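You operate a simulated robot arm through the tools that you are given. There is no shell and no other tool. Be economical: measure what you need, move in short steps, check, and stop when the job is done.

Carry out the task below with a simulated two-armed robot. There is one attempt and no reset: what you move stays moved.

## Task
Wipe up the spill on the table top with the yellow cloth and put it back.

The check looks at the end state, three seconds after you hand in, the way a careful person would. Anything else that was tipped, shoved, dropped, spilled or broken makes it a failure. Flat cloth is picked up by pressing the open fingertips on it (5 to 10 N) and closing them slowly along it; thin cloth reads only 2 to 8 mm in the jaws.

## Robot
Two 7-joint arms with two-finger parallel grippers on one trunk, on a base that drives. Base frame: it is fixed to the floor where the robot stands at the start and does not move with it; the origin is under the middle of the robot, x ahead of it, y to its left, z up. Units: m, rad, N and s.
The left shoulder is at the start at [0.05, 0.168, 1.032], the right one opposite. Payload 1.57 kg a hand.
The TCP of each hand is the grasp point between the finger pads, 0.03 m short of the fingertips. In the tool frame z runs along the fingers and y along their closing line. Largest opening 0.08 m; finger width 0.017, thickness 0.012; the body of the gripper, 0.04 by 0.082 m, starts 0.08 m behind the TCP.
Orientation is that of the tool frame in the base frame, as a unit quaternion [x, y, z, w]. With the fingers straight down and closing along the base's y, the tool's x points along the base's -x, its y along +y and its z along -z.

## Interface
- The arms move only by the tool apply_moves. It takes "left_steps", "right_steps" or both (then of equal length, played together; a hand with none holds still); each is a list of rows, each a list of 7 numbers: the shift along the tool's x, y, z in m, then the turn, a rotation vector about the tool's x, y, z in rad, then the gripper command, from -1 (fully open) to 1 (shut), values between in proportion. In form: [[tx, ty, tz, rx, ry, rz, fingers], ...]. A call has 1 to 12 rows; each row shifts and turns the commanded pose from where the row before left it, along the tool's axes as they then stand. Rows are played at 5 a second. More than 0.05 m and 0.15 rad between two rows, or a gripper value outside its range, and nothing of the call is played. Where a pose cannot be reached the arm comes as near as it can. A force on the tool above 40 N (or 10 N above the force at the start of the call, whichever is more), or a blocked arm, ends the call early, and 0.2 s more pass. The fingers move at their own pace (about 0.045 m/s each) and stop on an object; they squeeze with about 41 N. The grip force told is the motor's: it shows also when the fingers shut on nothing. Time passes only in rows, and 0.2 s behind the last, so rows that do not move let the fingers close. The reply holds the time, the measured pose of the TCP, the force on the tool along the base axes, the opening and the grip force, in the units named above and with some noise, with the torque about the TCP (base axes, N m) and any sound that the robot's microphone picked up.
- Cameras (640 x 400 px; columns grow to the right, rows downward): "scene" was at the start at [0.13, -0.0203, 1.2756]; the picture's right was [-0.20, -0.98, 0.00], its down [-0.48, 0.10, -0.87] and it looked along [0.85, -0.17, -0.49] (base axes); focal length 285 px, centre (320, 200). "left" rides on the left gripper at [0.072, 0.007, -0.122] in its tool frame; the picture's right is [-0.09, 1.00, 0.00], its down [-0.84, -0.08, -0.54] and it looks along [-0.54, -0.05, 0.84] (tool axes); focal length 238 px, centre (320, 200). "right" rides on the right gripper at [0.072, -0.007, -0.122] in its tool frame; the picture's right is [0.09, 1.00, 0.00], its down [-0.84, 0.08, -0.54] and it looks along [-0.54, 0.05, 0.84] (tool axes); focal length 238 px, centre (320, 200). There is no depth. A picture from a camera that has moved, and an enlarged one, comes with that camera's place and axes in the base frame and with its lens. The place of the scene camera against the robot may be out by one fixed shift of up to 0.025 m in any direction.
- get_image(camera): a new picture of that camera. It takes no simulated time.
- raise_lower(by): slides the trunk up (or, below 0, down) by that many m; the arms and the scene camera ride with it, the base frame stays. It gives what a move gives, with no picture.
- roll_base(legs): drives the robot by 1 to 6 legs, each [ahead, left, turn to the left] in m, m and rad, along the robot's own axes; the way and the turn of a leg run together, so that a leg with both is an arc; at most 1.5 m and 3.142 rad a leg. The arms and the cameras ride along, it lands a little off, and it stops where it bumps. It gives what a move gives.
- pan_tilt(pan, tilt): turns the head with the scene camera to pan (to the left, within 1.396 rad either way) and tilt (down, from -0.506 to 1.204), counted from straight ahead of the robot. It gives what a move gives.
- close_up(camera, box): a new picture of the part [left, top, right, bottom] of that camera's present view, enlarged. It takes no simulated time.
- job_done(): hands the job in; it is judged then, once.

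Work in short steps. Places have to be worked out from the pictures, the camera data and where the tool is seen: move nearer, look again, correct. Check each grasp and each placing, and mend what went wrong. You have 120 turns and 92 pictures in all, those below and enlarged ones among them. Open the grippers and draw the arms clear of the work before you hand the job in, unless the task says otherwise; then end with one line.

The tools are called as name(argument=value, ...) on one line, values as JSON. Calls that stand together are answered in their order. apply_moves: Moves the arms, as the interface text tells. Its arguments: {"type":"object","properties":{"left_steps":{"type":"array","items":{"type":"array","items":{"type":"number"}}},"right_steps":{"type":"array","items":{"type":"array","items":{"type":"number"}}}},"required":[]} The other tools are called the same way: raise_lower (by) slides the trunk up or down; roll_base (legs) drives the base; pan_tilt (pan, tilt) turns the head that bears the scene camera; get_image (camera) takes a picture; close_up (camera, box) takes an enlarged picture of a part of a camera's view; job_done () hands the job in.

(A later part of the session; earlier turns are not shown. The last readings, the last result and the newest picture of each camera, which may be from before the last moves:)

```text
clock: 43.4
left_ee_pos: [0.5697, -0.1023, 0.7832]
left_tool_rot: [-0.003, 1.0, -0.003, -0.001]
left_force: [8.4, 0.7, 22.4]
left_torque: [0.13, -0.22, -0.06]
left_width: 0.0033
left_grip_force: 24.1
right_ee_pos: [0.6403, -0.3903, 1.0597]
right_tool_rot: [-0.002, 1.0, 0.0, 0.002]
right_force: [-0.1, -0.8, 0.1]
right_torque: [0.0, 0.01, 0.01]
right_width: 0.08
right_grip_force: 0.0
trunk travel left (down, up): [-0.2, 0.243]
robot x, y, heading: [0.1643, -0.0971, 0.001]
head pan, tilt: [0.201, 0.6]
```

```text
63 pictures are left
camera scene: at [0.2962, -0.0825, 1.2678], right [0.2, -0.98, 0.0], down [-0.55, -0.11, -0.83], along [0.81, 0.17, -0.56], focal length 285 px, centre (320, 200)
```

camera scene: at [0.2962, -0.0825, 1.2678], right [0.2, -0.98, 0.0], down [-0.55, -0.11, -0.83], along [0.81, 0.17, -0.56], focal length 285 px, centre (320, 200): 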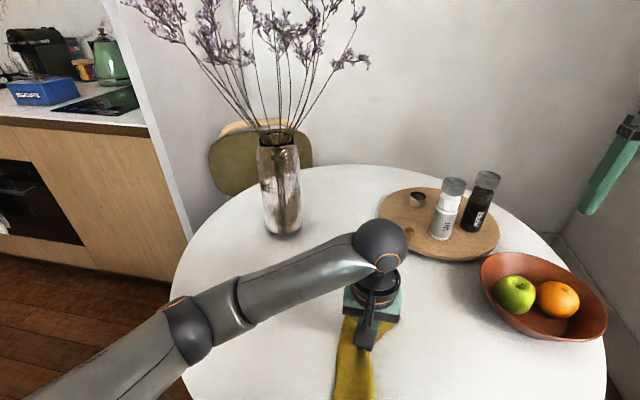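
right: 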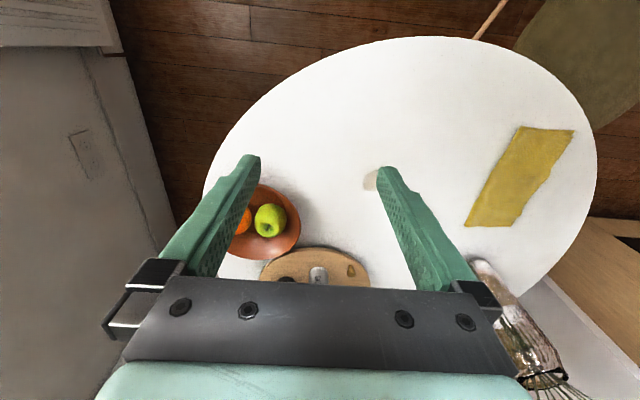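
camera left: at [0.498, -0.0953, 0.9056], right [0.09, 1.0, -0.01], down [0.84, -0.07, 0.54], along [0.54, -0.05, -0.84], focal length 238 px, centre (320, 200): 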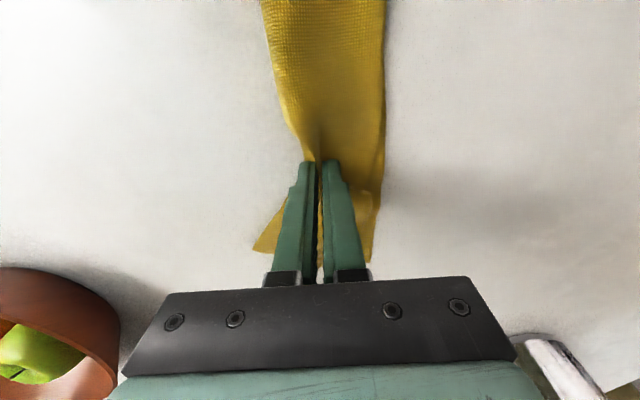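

The table looks clean. I lift slightly, carry the cloth back along +y with a small overshoot and return to the original grasp point (0.613, 0.114), so the ends trail straight.

apply_moves(left_steps=[[0, 0, -0.02, 0, 0, 0, 1], [0, 0.03, -0.01, 0, 0, 0, 1], [0, 0.03, 0, 0, 0, 0, 1], [-0.01, 0.03, 0, 0, 0, 0, 1], [-0.01, 0.03, 0, 0, 0, 0, 1], [-0.01, 0.03, 0, 0, 0, 0, 1], [-0.01, 0.03, 0, 0, 0, 0, 1]])

get_image(camera="left")

close_up(camera="scene", box=[240, 220, 480, 400])

```text
clock: 45.0
left_ee_pos: [0.6108, 0.0756, 0.8107]
left_tool_rot: [-0.001, 1.0, -0.002, -0.003]
left_force: [-1.0, -0.1, -0.7]
left_torque: [0.0, 0.04, 0.01]
left_width: 0.003
left_grip_force: 24.2
right_ee_pos: [0.6405, -0.3903, 1.0586]
right_tool_rot: [0.0, 1.0, 0.0, -0.001]
right_force: [0.0, -0.4, -0.5]
right_torque: [0.02, 0.02, -0.01]
right_width: 0.0799
right_grip_force: 0.0
trunk travel left (down, up): [-0.2, 0.243]
robot x, y, heading: [0.171, -0.1001, 0.004]
head pan, tilt: [0.201, 0.6]
```

```text
62 pictures are left
camera left: at [0.5393, 0.0841, 0.9328], right [0.09, 1.0, -0.01], down [0.84, -0.07, 0.54], along [0.54, -0.05, -0.84], focal length 238 px, centre (320, 200)
```

left: 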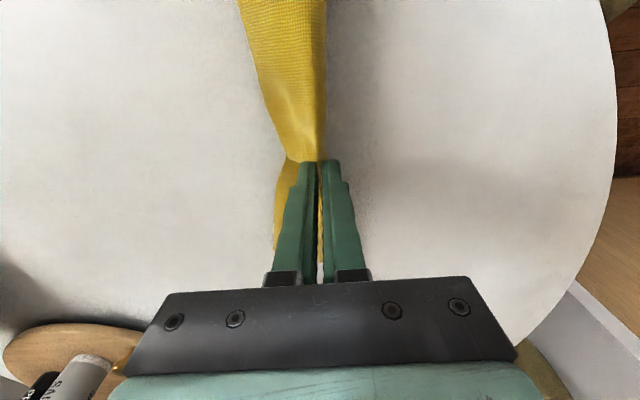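

```text
2.22 times, centred on (360, 310) of scene
camera zoom: at [0.2971, -0.0825, 1.2676], right [0.2, -0.98, 0.0], down [-0.55, -0.11, -0.83], along [0.81, 0.17, -0.56], focal length 634 px, centre (231, -44)
```

zoom: 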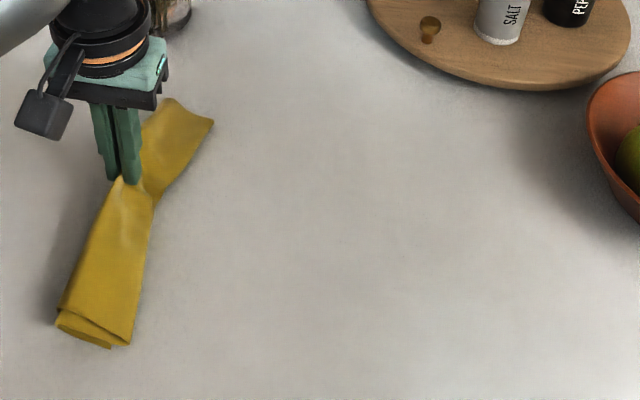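

The spill area is clean. I go on to y about 0.155, lower while coming back to 0.114, and check before releasing.

apply_moves(left_steps=[[0, 0.03, 0, 0, 0, 0, 1], [0, 0.03, 0, 0, 0, 0, 1], [0, 0.022, 0.005, 0, 0, 0, 1], [0, -0.02, 0.01, 0, 0, 0, 1], [0, -0.022, 0.008, 0, 0, 0, 1], [0, 0, 0.002, 0, 0, 0, 1]])

get_image(camera="left")

close_up(camera="scene", box=[180, 220, 420, 400])

```text
clock: 46.4
left_ee_pos: [0.6114, 0.1143, 0.7865]
left_tool_rot: [-0.002, 1.0, -0.003, -0.002]
left_force: [-0.3, 0.6, 2.1]
left_torque: [0.01, -0.03, -0.01]
left_width: 0.0031
left_grip_force: 24.5
right_ee_pos: [0.6418, -0.3907, 1.0589]
right_tool_rot: [-0.002, 1.0, 0.0, 0.0]
right_force: [-0.3, -0.4, 0.2]
right_torque: [-0.02, -0.02, 0.02]
right_width: 0.0802
right_grip_force: 0.1
trunk travel left (down, up): [-0.2, 0.243]
robot x, y, heading: [0.1698, -0.0961, 0.002]
head pan, tilt: [0.201, 0.6]
```

```text
60 pictures are left
camera left: at [0.5396, 0.1218, 0.9088], right [0.09, 1.0, -0.01], down [0.84, -0.07, 0.54], along [0.54, -0.05, -0.84], focal length 238 px, centre (320, 200)
```

left: 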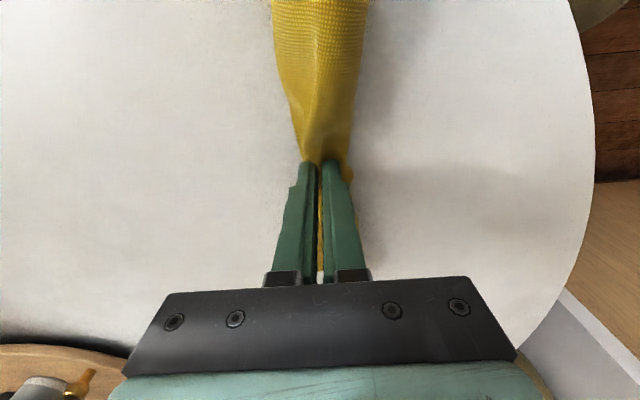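

```text
2.22 times, centred on (300, 310) of scene
camera zoom: at [0.2969, -0.0826, 1.2677], right [0.2, -0.98, 0.0], down [-0.55, -0.11, -0.83], along [0.81, 0.17, -0.56], focal length 634 px, centre (364, -44)
```

zoom: 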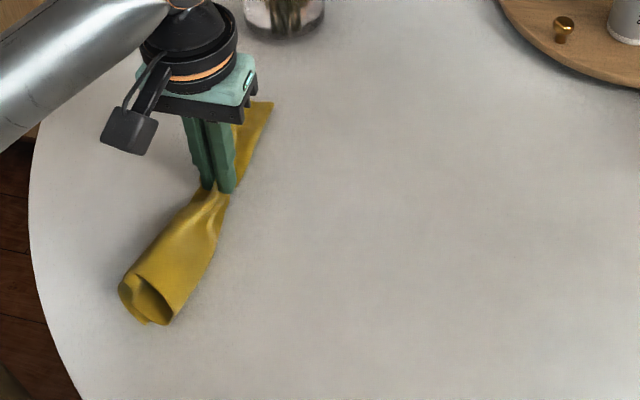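

The cloth lies at its place but its near end is curled. I release slowly, rise and look.

apply_moves(left_steps=[[0, 0, 0, 0, 0, 0, 0.8], [0, 0, 0, 0, 0, 0, 0.6], [0, 0, -0.002, 0, 0, 0, 0.4], [0, 0, -0.003, 0, 0, 0, 0.2], [0, 0, -0.02, 0, 0, 0, 0.2], [0, 0, -0.04, 0, 0, 0, 0.2], [0, 0, -0.04, 0, 0, 0, 0], [0, 0, -0.04, 0, 0, 0, 0]])

get_image(camera="left")

close_up(camera="scene", box=[180, 220, 420, 400])

```text
clock: 48.2
left_ee_pos: [0.6107, 0.1152, 0.9276]
left_tool_rot: [-0.001, 1.0, -0.003, -0.003]
left_force: [-0.4, -0.9, 0.6]
left_torque: [-0.03, -0.03, -0.02]
left_width: 0.04
left_grip_force: 0.2
right_ee_pos: [0.641, -0.392, 1.0583]
right_tool_rot: [-0.001, 1.0, 0.0, 0.0]
right_force: [0.6, 0.3, 0.4]
right_torque: [0.01, 0.01, -0.01]
right_width: 0.0801
right_grip_force: 0.1
trunk travel left (down, up): [-0.2, 0.243]
robot x, y, heading: [0.1695, -0.0969, 0.001]
head pan, tilt: [0.201, 0.6]
```

```text
58 pictures are left
camera left: at [0.5386, 0.1223, 1.05], right [0.09, 1.0, -0.01], down [0.84, -0.07, 0.54], along [0.54, -0.05, -0.84], focal length 238 px, centre (320, 200)
```

left: 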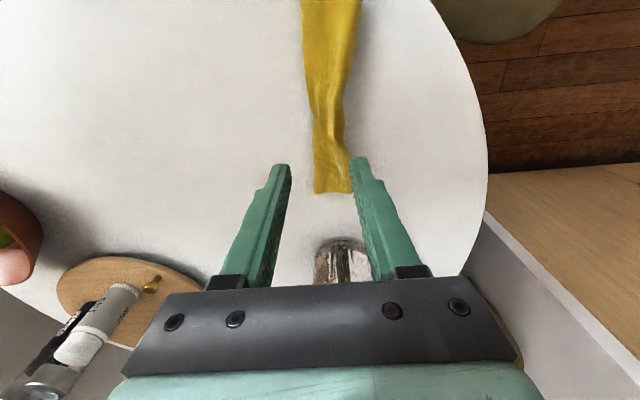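

```text
2.22 times, centred on (300, 310) of scene
camera zoom: at [0.2969, -0.0827, 1.2676], right [0.2, -0.98, 0.0], down [-0.55, -0.11, -0.83], along [0.81, 0.17, -0.56], focal length 634 px, centre (364, -44)
```

zoom: 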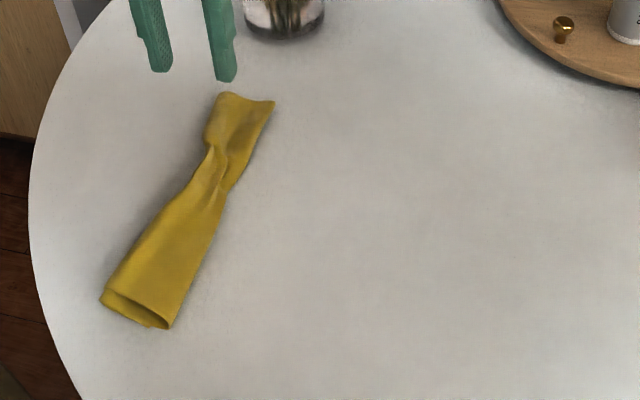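

The cloth is at its place to within about 1.5 cm but partly rolled, so it is narrower than before. I move the hand back and up for a clear view and judge whether to unfold it.

apply_moves(left_steps=[[0.04, 0, -0.02, 0, 0, 0, -1], [0.045, 0, 0, 0, 0, 0, -1], [0.045, 0, 0, 0, 0, 0, -1], [0.04, 0, 0, 0, 0, 0, -1]])

get_image(camera="left")

pan_tilt(pan=0.4, tilt=0.9)

get_image(camera="scene")

```text
clock: 49.2
left_ee_pos: [0.4399, 0.1169, 0.949]
left_tool_rot: [-0.002, 1.0, -0.003, -0.002]
left_force: [-0.3, -0.9, -0.8]
left_torque: [0.01, 0.02, -0.04]
left_width: 0.0802
left_grip_force: 0.1
right_ee_pos: [0.6401, -0.3921, 1.0596]
right_tool_rot: [-0.001, 1.0, 0.001, -0.001]
right_force: [-0.6, -0.7, 0.2]
right_torque: [0.01, -0.01, 0.01]
right_width: 0.0801
right_grip_force: 0.1
trunk travel left (down, up): [-0.2, 0.243]
robot x, y, heading: [0.1705, -0.1032, 0.002]
head pan, tilt: [0.201, 0.6]
```

```text
56 pictures are left
camera left: at [0.3684, 0.1238, 1.072], right [0.09, 1.0, -0.01], down [0.84, -0.07, 0.54], along [0.54, -0.05, -0.84], focal length 238 px, centre (320, 200)
```

left: 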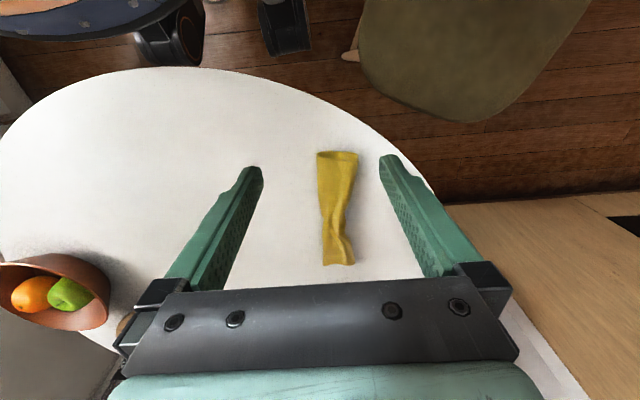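

```text
clock: 50.0
left_ee_pos: [0.4404, 0.1171, 0.9501]
left_tool_rot: [-0.001, 1.0, -0.002, -0.003]
left_force: [0.1, 0.3, -0.1]
left_torque: [0.02, -0.02, -0.01]
left_width: 0.08
left_grip_force: 0.1
right_ee_pos: [0.6395, -0.3912, 1.0598]
right_tool_rot: [-0.001, 1.0, 0.0, 0.0]
right_force: [0.2, -0.8, 0.4]
right_torque: [0.02, 0.01, 0.04]
right_width: 0.0797
right_grip_force: 0.1
trunk travel left (down, up): [-0.2, 0.243]
robot x, y, heading: [0.1692, -0.1021, 0.004]
head pan, tilt: [0.4, 0.901]
```

```text
55 pictures are left
camera scene: at [0.28, -0.0709, 1.2429], right [0.39, -0.92, 0.0], down [-0.72, -0.31, -0.62], along [0.57, 0.24, -0.78], focal length 285 px, centre (320, 200)
```

scene: 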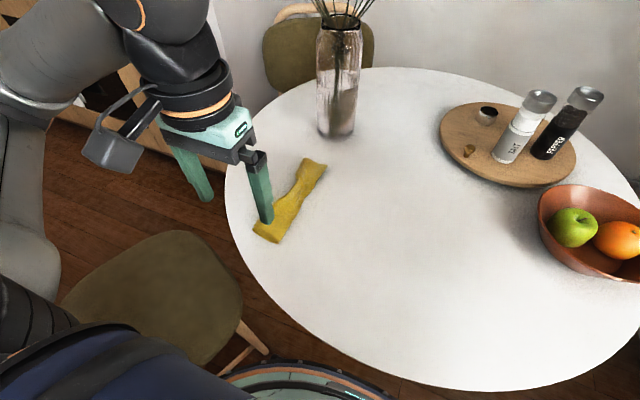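

The cloth lies at x 0.498–0.726 and y about 0.10–0.16 (originally x 0.485–0.712, y 0.062–0.17), so it seems folded over lengthwise. I zoom in on the layers.

close_up(camera="left", box=[270, 130, 400, 280])

close_up(camera="scene", box=[230, 140, 350, 260])

```text
2.67 times, centred on (335, 205) of left
camera zoom: at [0.3693, 0.1238, 1.0721], right [0.09, 1.0, -0.01], down [0.84, -0.07, 0.54], along [0.54, -0.05, -0.84], focal length 636 px, centre (280, 187)
```

zoom: 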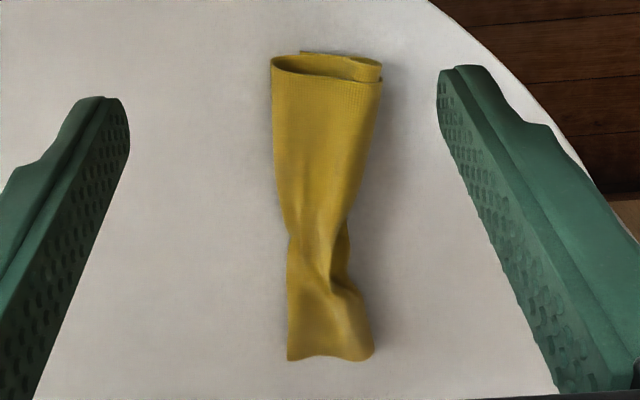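

```text
3.33 times, centred on (290, 200) of scene
camera zoom: at [0.28, -0.0709, 1.2429], right [0.39, -0.92, 0.0], down [-0.72, -0.31, -0.62], along [0.57, 0.24, -0.78], focal length 951 px, centre (420, 200)
```

zoom: 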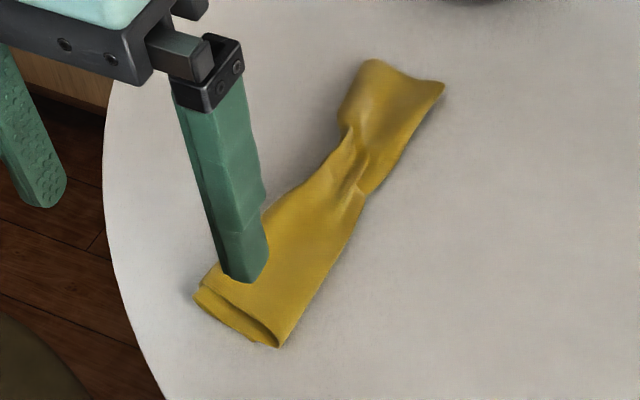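

The -y half is tucked under the top layer, with the fold on the -y side. Opening it like a book, by lifting the top layer's free +y edge and laying it towards -y, would restore the original footprint. I pinch the top layer near (0.59, 0.14).

apply_moves(left_steps=[[-0.04, 0.01, 0.01, 0, 0, 0, 0], [-0.04, 0.013, 0.02, 0, 0, 0, 0.25], [-0.04, 0, 0.03, 0, 0, 0, 0.25], [-0.03, 0, 0.035, 0, 0, 0, 0.25], [0, 0, 0.04, 0, 0, 0, 0.25], [0, 0, 0.015, 0, 0, 0, 0.25]])

get_image(camera="left")

```text
clock: 51.4
left_ee_pos: [0.5931, 0.1384, 0.7989]
left_tool_rot: [-0.001, 1.0, -0.002, -0.003]
left_force: [-0.4, -0.9, 0.3]
left_torque: [0.0, 0.01, -0.02]
left_width: 0.0298
left_grip_force: 0.2
right_ee_pos: [0.6415, -0.3923, 1.0593]
right_tool_rot: [-0.001, 1.0, -0.001, 0.0]
right_force: [1.2, -0.2, -0.2]
right_torque: [-0.01, 0.0, 0.01]
right_width: 0.0801
right_grip_force: 0.0
trunk travel left (down, up): [-0.2, 0.243]
robot x, y, heading: [0.1699, -0.0973, 0.003]
head pan, tilt: [0.4, 0.901]
```

```text
52 pictures are left
camera left: at [0.5216, 0.1452, 0.922], right [0.09, 1.0, -0.01], down [0.84, -0.07, 0.54], along [0.54, -0.05, -0.84], focal length 238 px, centre (320, 200)
```

left: 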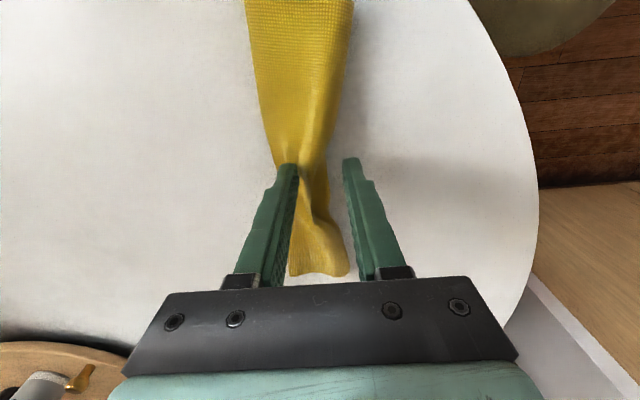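

Here the cloth is gathered and the +y finger is off it. I shift towards the wider near end (x about 0.545) and press down there.

apply_moves(left_steps=[[0.03, 0, 0, 0, 0, 0, 0.3], [0.02, 0, 0, 0, 0, 0, 0.3], [0, 0, 0.006, 0, 0, 0, 0.3], [0, 0, 0.003, 0, 0, 0, 0.3]])

get_image(camera="left")

```text
clock: 52.4
left_ee_pos: [0.5417, 0.1389, 0.7925]
left_tool_rot: [-0.001, 1.0, -0.003, -0.002]
left_force: [-0.2, 0.6, 0.6]
left_torque: [0.02, 0.01, -0.02]
left_width: 0.028
left_grip_force: 0.1
right_ee_pos: [0.641, -0.3912, 1.0592]
right_tool_rot: [-0.001, 1.0, -0.001, -0.001]
right_force: [0.5, 0.3, -1.1]
right_torque: [0.0, 0.0, 0.03]
right_width: 0.0803
right_grip_force: 0.0
trunk travel left (down, up): [-0.2, 0.243]
robot x, y, heading: [0.1693, -0.1001, -0.001]
head pan, tilt: [0.4, 0.901]
```

```text
51 pictures are left
camera left: at [0.4701, 0.1452, 0.9155], right [0.09, 1.0, -0.01], down [0.84, -0.07, 0.54], along [0.54, -0.05, -0.84], focal length 238 px, centre (320, 200)
```

left: 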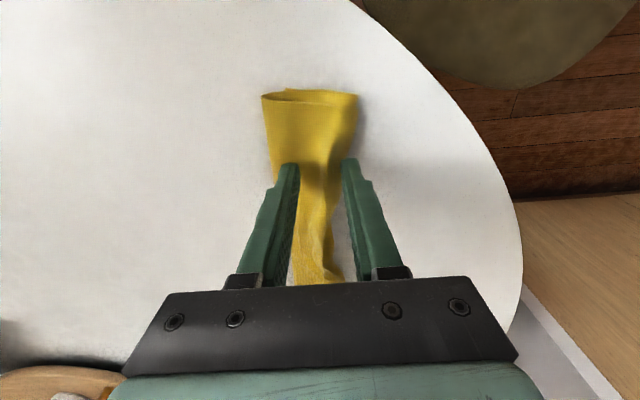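

The fingers now straddle the +y half of the top layer. I press gently down.

apply_moves(left_steps=[[0.012, -0.004, 0.004, 0, 0, 0, 0.3], [0, 0, 0.003, 0, 0, 0, 0.3], [0, 0, 0.001, 0, 0, 0, 0.3]])

```text
clock: 53.2
left_ee_pos: [0.5279, 0.1339, 0.7842]
left_tool_rot: [0.0, 1.0, -0.003, -0.003]
left_force: [0.1, -0.7, 1.4]
left_torque: [0.04, -0.01, 0.0]
left_width: 0.0276
left_grip_force: 0.2
right_ee_pos: [0.6413, -0.3914, 1.0597]
right_tool_rot: [-0.001, 1.0, 0.0, 0.0]
right_force: [-0.9, -1.0, 0.0]
right_torque: [0.0, 0.0, -0.02]
right_width: 0.08
right_grip_force: 0.0
trunk travel left (down, up): [-0.2, 0.243]
robot x, y, heading: [0.1688, -0.0977, -0.002]
head pan, tilt: [0.4, 0.901]
```

At 1.4 N there is light contact. I go 1 mm lower and close slowly.

apply_moves(left_steps=[[0, 0, 0.001, 0, 0, 0, 0.3], [0, 0, 0, 0, 0, 0, 0.4], [0, 0, 0, 0, 0, 0, 0.5], [0, 0, 0, 0, 0, 0, 0.6], [0, 0, 0, 0, 0, 0, 0.7], [0, 0, 0, 0, 0, 0, 0.8], [0, 0, 0, 0, 0, 0, 0.9], [0, 0, 0, 0, 0, 0, 1], [0, 0, 0, 0, 0, 0, 1], [0, 0, 0, 0, 0, 0, 1], [0, 0, -0.01, 0, 0, 0, 1], [0, 0, -0.015, 0, 0, 0, 1]])

get_image(camera="left")

close_up(camera="scene", box=[190, 110, 390, 280])

```text
clock: 55.8
left_ee_pos: [0.5297, 0.1331, 0.8064]
left_tool_rot: [-0.001, 1.0, -0.001, -0.003]
left_force: [0.1, -0.3, -0.4]
left_torque: [0.0, -0.02, 0.02]
left_width: 0.0025
left_grip_force: 24.6
right_ee_pos: [0.6412, -0.3916, 1.059]
right_tool_rot: [-0.001, 1.0, 0.0, 0.001]
right_force: [-0.3, 0.5, -0.4]
right_torque: [0.02, 0.0, 0.0]
right_width: 0.0801
right_grip_force: 0.2
trunk travel left (down, up): [-0.2, 0.243]
robot x, y, heading: [0.169, -0.0947, 0.004]
head pan, tilt: [0.4, 0.901]
```

```text
50 pictures are left
camera left: at [0.4573, 0.139, 0.9292], right [0.09, 1.0, 0.0], down [0.84, -0.07, 0.54], along [0.53, -0.05, -0.84], focal length 238 px, centre (320, 200)
```

left: 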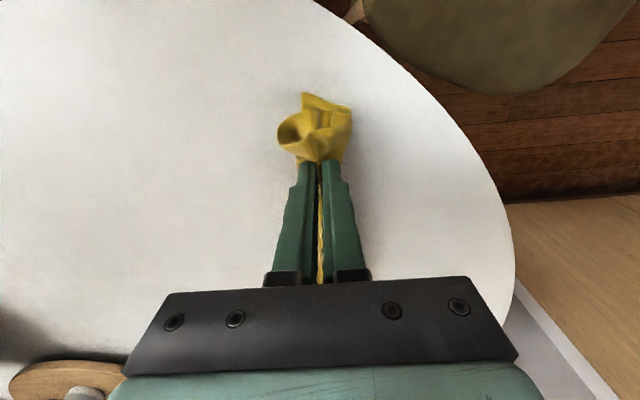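

```text
2.35 times, centred on (290, 195) of scene
camera zoom: at [0.28, -0.0708, 1.2427], right [0.39, -0.92, 0.0], down [-0.72, -0.31, -0.62], along [0.57, 0.24, -0.78], focal length 671 px, centre (391, 212)
```

zoom: 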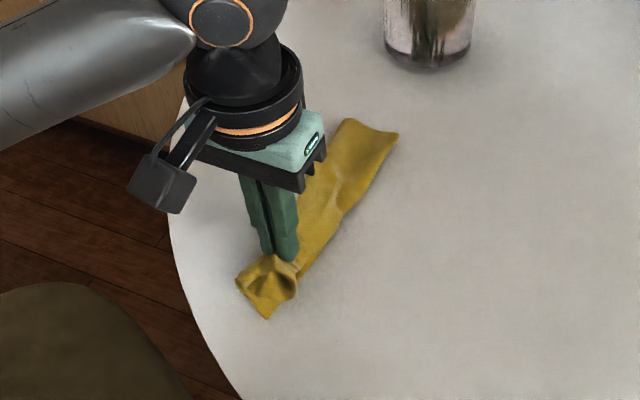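

The jaws read 2.5 mm, so only the top layer is pinched. I raise it a bit and carry it towards -y to open the fold.

apply_moves(left_steps=[[0, 0, -0.02, 0, 0, 0, 1], [0, -0.02, 0, 0, 0, 0, 1], [0, -0.02, 0, 0, 0, 0, 1], [0, -0.02, 0, 0, 0, 0, 1]])

get_image(camera="left")

close_up(camera="scene", box=[190, 110, 390, 280])

```text
clock: 56.8
left_ee_pos: [0.5288, 0.0739, 0.8281]
left_tool_rot: [-0.002, 1.0, -0.003, -0.003]
left_force: [-0.5, -0.1, -0.5]
left_torque: [-0.03, 0.02, 0.01]
left_width: 0.0028
left_grip_force: 24.1
right_ee_pos: [0.6407, -0.3914, 1.0599]
right_tool_rot: [-0.001, 1.0, 0.0, 0.001]
right_force: [0.9, 0.0, 0.6]
right_torque: [-0.01, 0.01, -0.01]
right_width: 0.0799
right_grip_force: 0.0
trunk travel left (down, up): [-0.2, 0.243]
robot x, y, heading: [0.1708, -0.098, -0.0]
head pan, tilt: [0.4, 0.901]
```

```text
48 pictures are left
camera left: at [0.4575, 0.081, 0.9504], right [0.09, 1.0, -0.01], down [0.84, -0.07, 0.54], along [0.54, -0.05, -0.84], focal length 238 px, centre (320, 200)
```

left: 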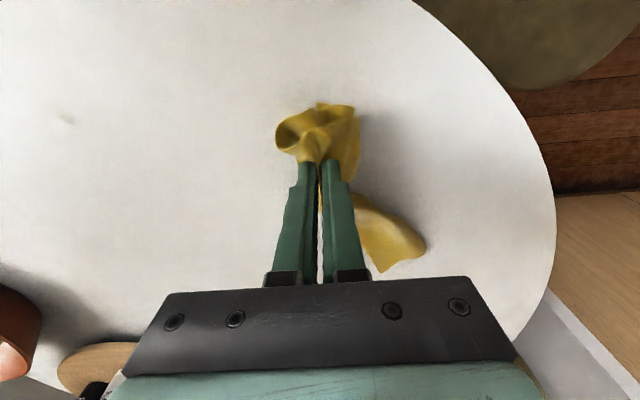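

```text
2.35 times, centred on (290, 195) of scene
camera zoom: at [0.28, -0.071, 1.2428], right [0.39, -0.92, 0.0], down [-0.72, -0.31, -0.62], along [0.57, 0.24, -0.78], focal length 671 px, centre (391, 212)
```

zoom: 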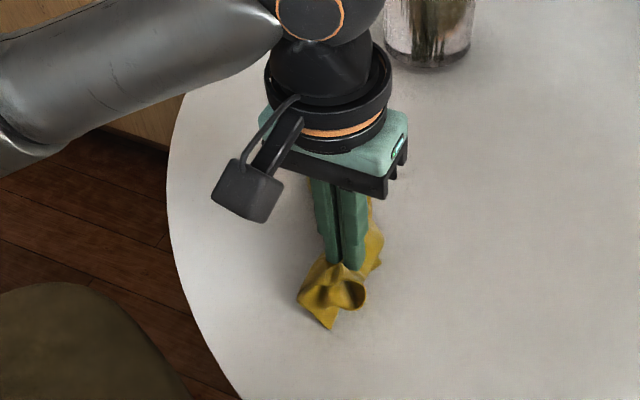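

It bunches rather than opens. Instead I lift it fully so it hangs and unfurls, then lay it down from the far end. I rise while moving towards x 0.66, y 0.11.

apply_moves(left_steps=[[0, 0, -0.04, 0, 0, 0, 1], [-0.02, 0.01, -0.04, 0, 0, 0, 1], [-0.02, 0.01, -0.04, 0, 0, 0, 1], [-0.02, 0.01, -0.04, 0, 0, 0, 1], [-0.02, 0.01, -0.04, 0, 0, 0, 1], [-0.02, 0, -0.03, 0, 0, 0, 1], [0, 0, 0, 0, 0, 0, 1], [0, 0, 0, 0, 0, 0, 1]])

pan_tilt(pan=0.3, tilt=0.6)

get_image(camera="scene")

get_image(camera="left")

```text
clock: 58.6
left_ee_pos: [0.6281, 0.1186, 1.0569]
left_tool_rot: [-0.001, 1.0, -0.002, -0.002]
left_force: [0.2, -0.7, -1.2]
left_torque: [0.04, -0.02, 0.02]
left_width: 0.0029
left_grip_force: 23.4
right_ee_pos: [0.6419, -0.3903, 1.0592]
right_tool_rot: [-0.001, 1.0, 0.0, 0.0]
right_force: [0.3, 0.6, -0.3]
right_torque: [0.0, 0.01, -0.01]
right_width: 0.0798
right_grip_force: 0.1
trunk travel left (down, up): [-0.2, 0.243]
robot x, y, heading: [0.1697, -0.0977, 0.0]
head pan, tilt: [0.4, 0.901]
```

```text
clock: 59.4
left_ee_pos: [0.6278, 0.1184, 1.0574]
left_tool_rot: [-0.001, 1.0, -0.003, -0.003]
left_force: [-1.4, 0.7, -0.6]
left_torque: [0.01, 0.02, -0.02]
left_width: 0.0026
left_grip_force: 23.7
right_ee_pos: [0.6413, -0.3921, 1.0596]
right_tool_rot: [-0.001, 1.0, 0.0, 0.0]
right_force: [-0.7, -0.6, 0.3]
right_torque: [0.01, 0.0, -0.03]
right_width: 0.0799
right_grip_force: 0.1
trunk travel left (down, up): [-0.2, 0.243]
robot x, y, heading: [0.1712, -0.0978, -0.002]
head pan, tilt: [0.3, 0.6]
```

```text
46 pictures are left
camera scene: at [0.2949, -0.0741, 1.2675], right [0.3, -0.95, 0.0], down [-0.54, -0.17, -0.82], along [0.79, 0.25, -0.57], focal length 285 px, centre (320, 200)
```

scene: 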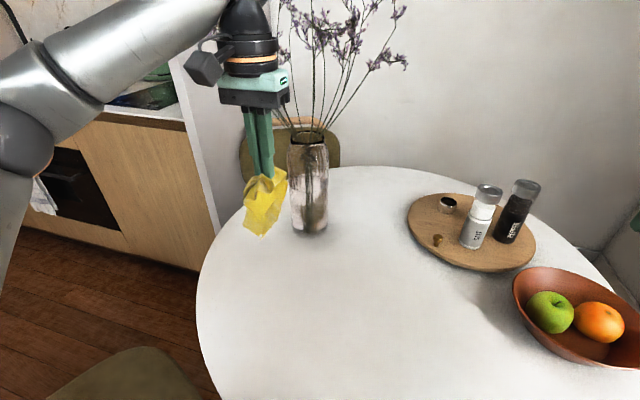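

```text
45 pictures are left
camera left: at [0.556, 0.1261, 1.1803], right [0.09, 1.0, -0.01], down [0.84, -0.07, 0.54], along [0.54, -0.05, -0.84], focal length 238 px, centre (320, 200)
```

left: 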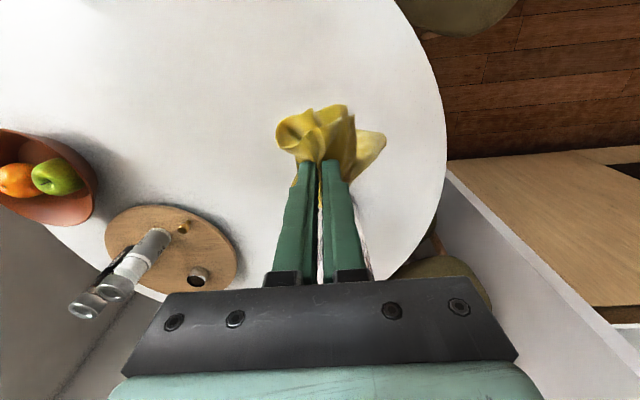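

The cloth now hangs more openly. I lower it until its end touches near x 0.67, then draw the hand back towards -x while lowering so it lies out straight.

apply_moves(left_steps=[[0, 0, 0.03, 0, 0, 0, 1], [-0.015, 0, 0.03, 0, 0, 0, 1], [-0.02, 0, 0.03, 0, 0, 0, 1], [-0.015, 0, 0.02, 0, 0, 0, 1], [0.01, 0, 0.02, 0, 0, 0, 1], [0.02, 0, 0.025, 0, 0, 0, 1], [0.025, 0, 0.025, 0, 0, 0, 1], [0.025, 0, 0.025, 0, 0, 0, 1], [0.025, 0, 0.025, 0, 0, 0, 1], [0.02, 0, 0.02, 0, 0, 0, 1]])

get_image(camera="scene")

get_image(camera="left")

```text
clock: 61.6
left_ee_pos: [0.5516, 0.115, 0.8077]
left_tool_rot: [-0.001, 1.0, -0.002, -0.001]
left_force: [-1.0, -0.1, -0.9]
left_torque: [0.04, -0.03, 0.02]
left_width: 0.0026
left_grip_force: 24.1
right_ee_pos: [0.6411, -0.3908, 1.0599]
right_tool_rot: [-0.001, 1.0, 0.0, 0.0]
right_force: [0.4, -0.2, -0.2]
right_torque: [-0.01, -0.01, 0.02]
right_width: 0.0797
right_grip_force: 0.0
trunk travel left (down, up): [-0.2, 0.243]
robot x, y, heading: [0.1653, -0.0991, 0.001]
head pan, tilt: [0.3, 0.6]
```

```text
44 pictures are left
camera scene: at [0.2948, -0.074, 1.2676], right [0.3, -0.95, 0.0], down [-0.54, -0.17, -0.83], along [0.79, 0.25, -0.56], focal length 285 px, centre (320, 200)
```

scene: 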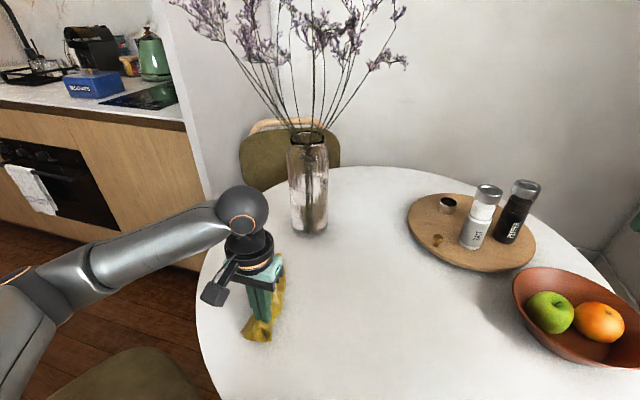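

```text
43 pictures are left
camera left: at [0.4805, 0.1218, 0.931], right [0.09, 1.0, -0.01], down [0.84, -0.07, 0.54], along [0.54, -0.05, -0.84], focal length 238 px, centre (320, 200)
```

left: 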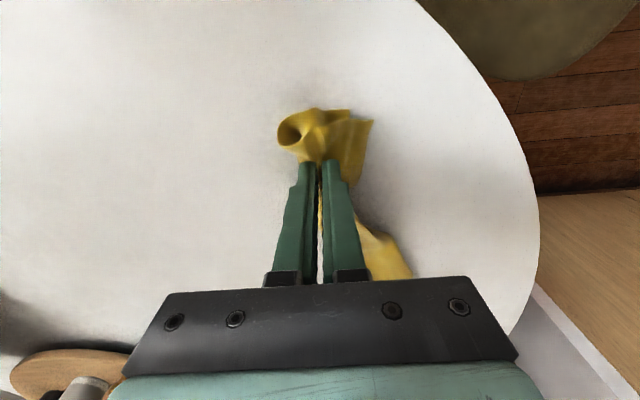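

I draw it back the last 3 cm, lower it to contact, release slowly and rise to look.

apply_moves(left_steps=[[0.015, 0, 0.01, 0, 0, 0, 1], [0.015, 0, 0.008, 0, 0, 0, 1], [0, 0, 0, 0, 0, 0, 0.8], [0, 0, 0, 0, 0, 0, 0.6], [0, 0, 0, 0, 0, 0, 0.3], [0, 0, -0.005, 0, 0, 0, 0.1], [0, 0, -0.02, 0, 0, 0, 0], [0.02, 0, -0.04, 0, 0, 0, 0], [0.04, 0, -0.03, 0, 0, 0, -0.5], [0.04, 0, -0.03, 0, 0, 0, -1]])

close_up(camera="left", box=[220, 110, 420, 290])

close_up(camera="scene", box=[190, 220, 390, 380])

```text
clock: 63.8
left_ee_pos: [0.4199, 0.1165, 0.9166]
left_tool_rot: [-0.002, 1.0, -0.002, -0.003]
left_force: [0.0, 0.2, 0.1]
left_torque: [0.03, 0.04, -0.01]
left_width: 0.0801
left_grip_force: 0.0
right_ee_pos: [0.6396, -0.3904, 1.0602]
right_tool_rot: [-0.001, 1.0, -0.001, -0.001]
right_force: [0.3, 0.3, 0.6]
right_torque: [-0.04, 0.0, 0.01]
right_width: 0.0802
right_grip_force: 0.2
trunk travel left (down, up): [-0.2, 0.243]
robot x, y, heading: [0.1672, -0.1004, 0.004]
head pan, tilt: [0.3, 0.6]
```

```text
2.22 times, centred on (320, 200) of left
camera zoom: at [0.3488, 0.1235, 1.0398], right [0.09, 1.0, 0.0], down [0.84, -0.07, 0.54], along [0.54, -0.05, -0.84], focal length 530 px, centre (320, 200)
```

zoom: 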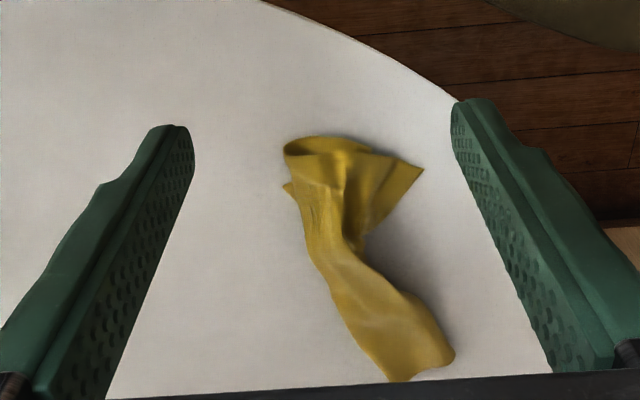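

```text
2.50 times, centred on (290, 300) of scene
camera zoom: at [0.2947, -0.0742, 1.2676], right [0.3, -0.95, 0.0], down [-0.54, -0.17, -0.83], along [0.79, 0.25, -0.56], focal length 713 px, centre (395, -50)
```

zoom: 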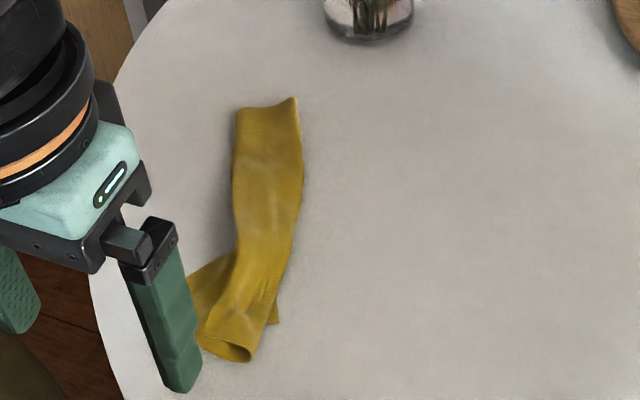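

The fold persists. I raise the hand for a clear top view, to decide on a simple correction.

apply_moves(left_steps=[[-0.04, 0, -0.04, 0, 0, 0, -1], [-0.04, 0, -0.04, 0, 0, 0, -1], [-0.02, 0.04, -0.02, 0, 0, 0, -1], [0, 0.045, 0, 0, 0, 0, -1], [0, 0.04, 0, 0, 0, 0, -1]])

close_up(camera="left", box=[150, 0, 350, 200])

close_up(camera="scene", box=[210, 230, 350, 380])

```text
refused: row 1 steps farther than a row can; nothing moved
```

```text
2.00 times, centred on (250, 100) of left
camera zoom: at [0.3488, 0.1235, 1.0398], right [0.09, 1.0, 0.0], down [0.84, -0.07, 0.54], along [0.54, -0.05, -0.84], focal length 477 px, centre (460, 400)
```

zoom: 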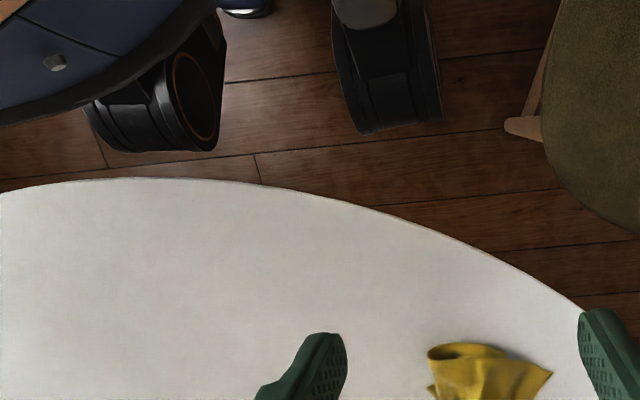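

```text
2.67 times, centred on (280, 305) of scene
camera zoom: at [0.2947, -0.0742, 1.2676], right [0.3, -0.95, 0.0], down [-0.54, -0.17, -0.83], along [0.79, 0.25, -0.56], focal length 761 px, centre (427, -80)
```

zoom: 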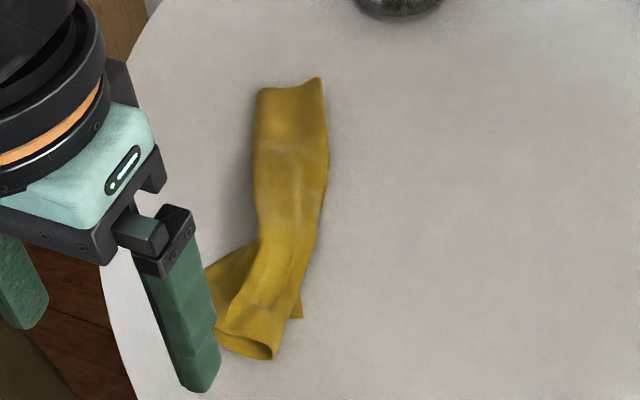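

The fold line is on the -y side, and at x about 0.65 the top layer spans y 0.125–0.18. I'll pinch the middle of the top layer's free +y edge at (0.64, 0.16) and turn it over towards -y.

apply_moves(left_steps=[[-0.045, 0.01, 0, 0, 0, 0, -0.2], [-0.045, 0.01, 0.005, 0, 0, 0, 0.3], [-0.045, 0.01, 0.01, 0, 0, 0, 0.3], [-0.045, 0.01, 0.01, 0, 0, 0, 0.3], [-0.04, 0.005, 0.02, 0, 0, 0, 0.3], [0, 0, 0.04, 0, 0, 0, 0.3], [0, 0, 0.03, 0, 0, 0, 0.3]])

get_image(camera="left")

close_up(camera="scene", box=[180, 220, 380, 380])

```text
clock: 65.4
left_ee_pos: [0.6433, 0.1598, 0.8017]
left_tool_rot: [0.0, 1.0, -0.003, -0.002]
left_force: [-0.3, -0.5, -0.8]
left_torque: [0.01, -0.05, -0.01]
left_width: 0.0279
left_grip_force: 0.0
right_ee_pos: [0.6416, -0.3914, 1.0601]
right_tool_rot: [-0.001, 1.0, 0.0, -0.001]
right_force: [0.2, -0.6, 0.3]
right_torque: [0.0, 0.02, 0.0]
right_width: 0.08
right_grip_force: 0.0
trunk travel left (down, up): [-0.2, 0.243]
robot x, y, heading: [0.1698, -0.0954, -0.001]
head pan, tilt: [0.3, 0.6]
```

```text
38 pictures are left
camera left: at [0.5717, 0.1669, 0.9245], right [0.09, 1.0, -0.01], down [0.84, -0.07, 0.54], along [0.54, -0.05, -0.84], focal length 238 px, centre (320, 200)
```

left: 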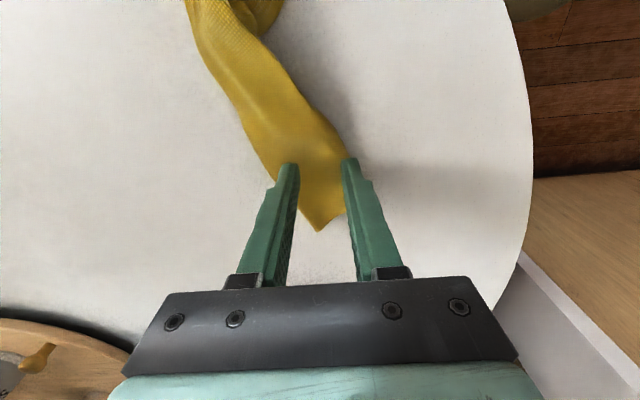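

```text
2.50 times, centred on (280, 300) of scene
camera zoom: at [0.2949, -0.074, 1.2676], right [0.3, -0.95, 0.0], down [-0.54, -0.17, -0.83], along [0.79, 0.25, -0.56], focal length 713 px, centre (420, -50)
```

zoom: 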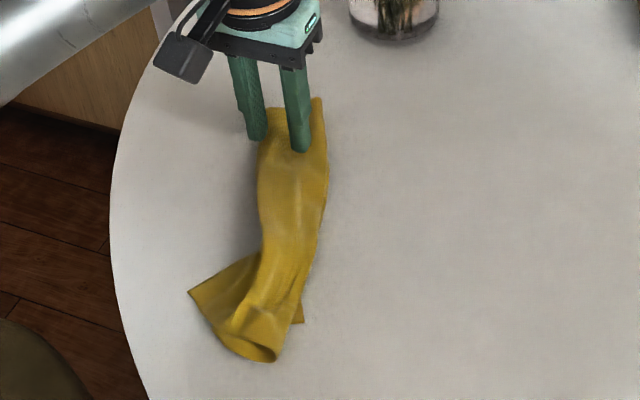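

The fingers are near the far end. The edge at x = 0.60 is at y about 0.158, so I shift to (0.60, 0.140) and press down.

apply_moves(left_steps=[[0.043, -0.019, 0, 0, 0, 0, 0.3], [0, 0, 0.01, 0, 0, 0, 0.3], [0, 0, 0.006, 0, 0, 0, 0.3], [0, 0, 0.002, 0, 0, 0, 0.3]])

get_image(camera="left")

```text
clock: 66.4
left_ee_pos: [0.5994, 0.1405, 0.784]
left_tool_rot: [-0.002, 1.0, -0.003, 0.0]
left_force: [-1.5, 0.2, 9.1]
left_torque: [-0.08, 0.03, -0.05]
left_width: 0.0278
left_grip_force: 0.0
right_ee_pos: [0.6412, -0.392, 1.0596]
right_tool_rot: [-0.001, 1.0, 0.0, 0.0]
right_force: [0.2, 0.3, -0.4]
right_torque: [0.04, 0.0, -0.01]
right_width: 0.0795
right_grip_force: 0.1
trunk travel left (down, up): [-0.2, 0.243]
robot x, y, heading: [0.1678, -0.0985, 0.003]
head pan, tilt: [0.3, 0.6]
```

```text
36 pictures are left
camera left: at [0.5276, 0.1469, 0.906], right [0.09, 1.0, 0.0], down [0.84, -0.07, 0.54], along [0.54, -0.05, -0.84], focal length 238 px, centre (320, 200)
```

left: 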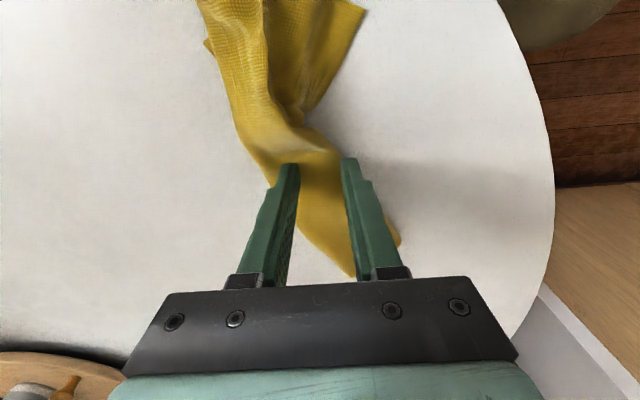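

The press is 9 N with both fingers on the top layer, so I close slowly and lift 4 cm.

apply_moves(left_steps=[[0, 0, 0, 0, 0, 0, 0.4], [0, 0, 0, 0, 0, 0, 0.5], [0, 0, 0, 0, 0, 0, 0.6], [0, 0, 0, 0, 0, 0, 0.7], [0, 0, 0, 0, 0, 0, 0.8], [0, 0, 0, 0, 0, 0, 0.9], [0, 0, 0, 0, 0, 0, 1], [0, 0, 0, 0, 0, 0, 1], [0, 0, 0, 0, 0, 0, 1], [0, 0, -0.015, 0, 0, 0, 1], [0, 0, -0.02, 0, 0, 0, 1], [0, 0, -0.015, 0, 0, 0, 1]])

get_image(camera="left")

close_up(camera="scene", box=[180, 220, 380, 380])

```text
clock: 69.0
left_ee_pos: [0.6003, 0.1394, 0.8314]
left_tool_rot: [-0.001, 1.0, -0.002, -0.004]
left_force: [0.0, -0.1, 0.4]
left_torque: [0.04, 0.01, 0.05]
left_width: 0.0023
left_grip_force: 24.2
right_ee_pos: [0.6418, -0.3901, 1.0602]
right_tool_rot: [0.0, 1.0, 0.0, 0.001]
right_force: [-1.0, 0.2, 0.1]
right_torque: [-0.01, -0.01, 0.01]
right_width: 0.0802
right_grip_force: 0.2
trunk travel left (down, up): [-0.2, 0.243]
robot x, y, heading: [0.1731, -0.0971, 0.003]
head pan, tilt: [0.3, 0.6]
```

```text
35 pictures are left
camera left: at [0.5283, 0.146, 0.9544], right [0.09, 1.0, 0.0], down [0.84, -0.07, 0.54], along [0.53, -0.05, -0.84], focal length 238 px, centre (320, 200)
```

left: 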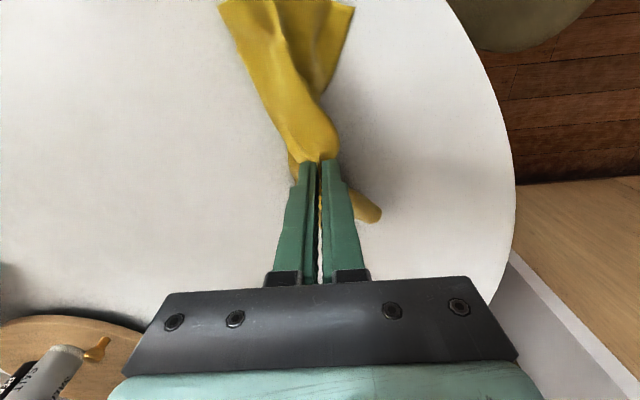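

```text
2.50 times, centred on (280, 300) of scene
camera zoom: at [0.2948, -0.0741, 1.2675], right [0.3, -0.95, 0.0], down [-0.54, -0.17, -0.83], along [0.79, 0.25, -0.56], focal length 713 px, centre (420, -50)
```

zoom: 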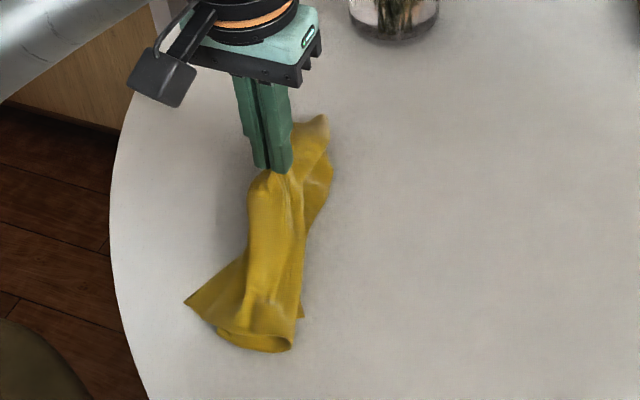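

The top layer comes up and the lower one stays. I lift 2 cm more, carry it 10 cm towards -y and lower it.

apply_moves(left_steps=[[0, 0, -0.025, 0, 0, 0, 1], [0, -0.02, -0.005, 0, 0, 0, 1], [0, -0.025, 0, 0, 0, 0, 1], [0, -0.025, 0.005, 0, 0, 0, 1], [0, -0.02, 0.02, 0, 0, 0, 1], [0, -0.01, 0.025, 0, 0, 0, 1], [0, 0, 0.02, 0, 0, 0, 1]])

get_image(camera="left")

close_up(camera="scene", box=[180, 220, 380, 380])

```text
clock: 70.6
left_ee_pos: [0.6012, 0.0397, 0.794]
left_tool_rot: [-0.001, 1.0, -0.002, -0.002]
left_force: [0.1, -0.2, 1.1]
left_torque: [0.01, 0.05, 0.0]
left_width: 0.0022
left_grip_force: 23.8
right_ee_pos: [0.6414, -0.3898, 1.0594]
right_tool_rot: [-0.001, 1.0, -0.001, 0.0]
right_force: [-0.3, 0.2, 0.0]
right_torque: [0.0, -0.02, 0.02]
right_width: 0.08
right_grip_force: 0.0
trunk travel left (down, up): [-0.2, 0.243]
robot x, y, heading: [0.1693, -0.0979, 0.002]
head pan, tilt: [0.3, 0.6]
```

```text
33 pictures are left
camera left: at [0.5288, 0.0465, 0.9144], right [0.09, 1.0, -0.01], down [0.84, -0.07, 0.54], along [0.54, -0.05, -0.84], focal length 238 px, centre (320, 200)
```

left: 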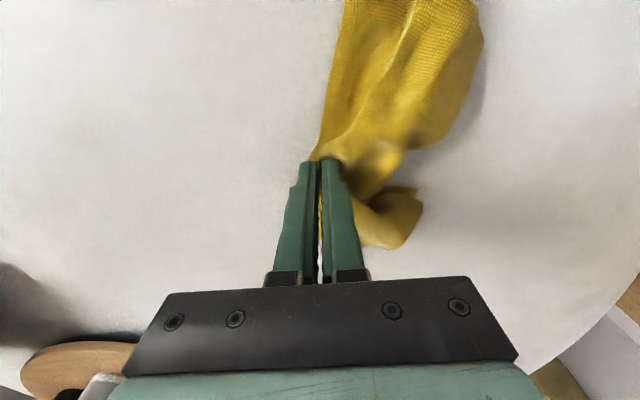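

```text
2.50 times, centred on (280, 300) of scene
camera zoom: at [0.2949, -0.0741, 1.2676], right [0.3, -0.95, 0.0], down [-0.54, -0.17, -0.83], along [0.79, 0.25, -0.56], focal length 713 px, centre (420, -50)
```

zoom: 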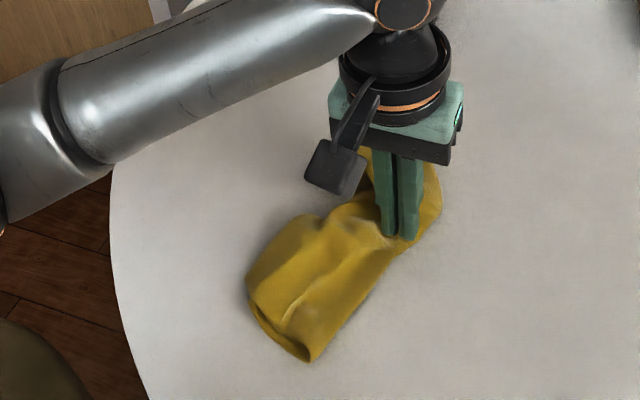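

It opened considerably. I lower, release, rise and look.

apply_moves(left_steps=[[0, 0, 0.006, 0, 0, 0, 1], [0, 0, 0, 0, 0, 0, 0.7], [0, 0, 0, 0, 0, 0, 0.4], [0, 0, -0.005, 0, 0, 0, 0.1], [0, 0, -0.03, 0, 0, 0, 0], [0.03, 0, -0.035, 0, 0, 0, 0], [0.03, 0.01, -0.035, 0, 0, 0, -0.5], [0.03, 0.03, -0.02, 0, 0, 0, -1], [0.04, 0.02, 0, 0, 0, 0, -1]])

get_image(camera="left")

close_up(camera="scene", box=[200, 220, 400, 380])

```text
clock: 72.6
left_ee_pos: [0.4723, 0.1025, 0.9121]
left_tool_rot: [-0.002, 1.0, -0.003, -0.002]
left_force: [-0.2, -0.6, -0.6]
left_torque: [-0.04, 0.0, 0.01]
left_width: 0.08
left_grip_force: 0.2
right_ee_pos: [0.6423, -0.3912, 1.0598]
right_tool_rot: [-0.001, 1.0, -0.001, 0.0]
right_force: [0.2, 0.4, 0.5]
right_torque: [-0.04, -0.02, 0.01]
right_width: 0.0799
right_grip_force: 0.0
trunk travel left (down, up): [-0.2, 0.243]
robot x, y, heading: [0.1697, -0.1006, -0.0]
head pan, tilt: [0.3, 0.6]
```

```text
31 pictures are left
camera left: at [0.4009, 0.1095, 1.0354], right [0.09, 1.0, -0.01], down [0.84, -0.07, 0.54], along [0.54, -0.05, -0.84], focal length 238 px, centre (320, 200)
```

left: 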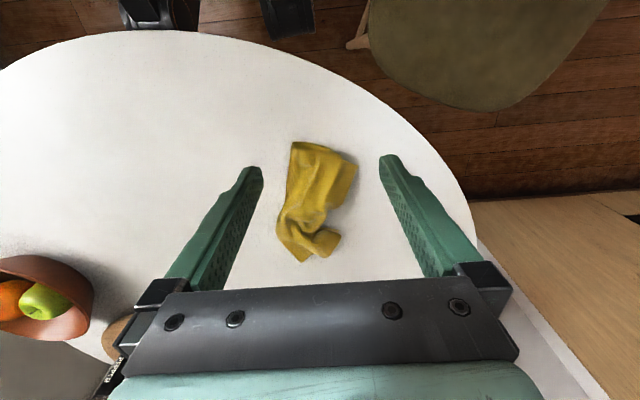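

```text
2.50 times, centred on (300, 300) of scene
camera zoom: at [0.2946, -0.0739, 1.2676], right [0.3, -0.95, 0.0], down [-0.54, -0.17, -0.83], along [0.79, 0.25, -0.56], focal length 713 px, centre (370, -50)
```

zoom: 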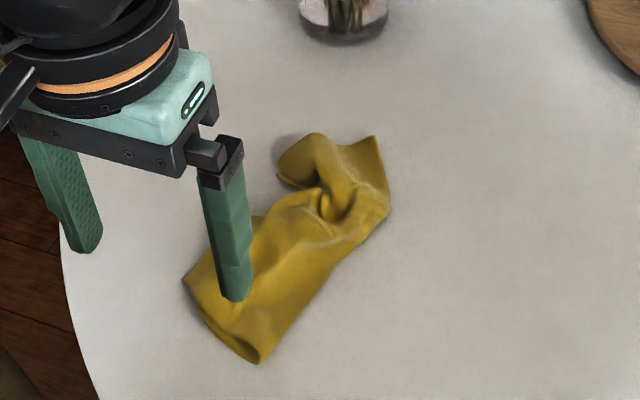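

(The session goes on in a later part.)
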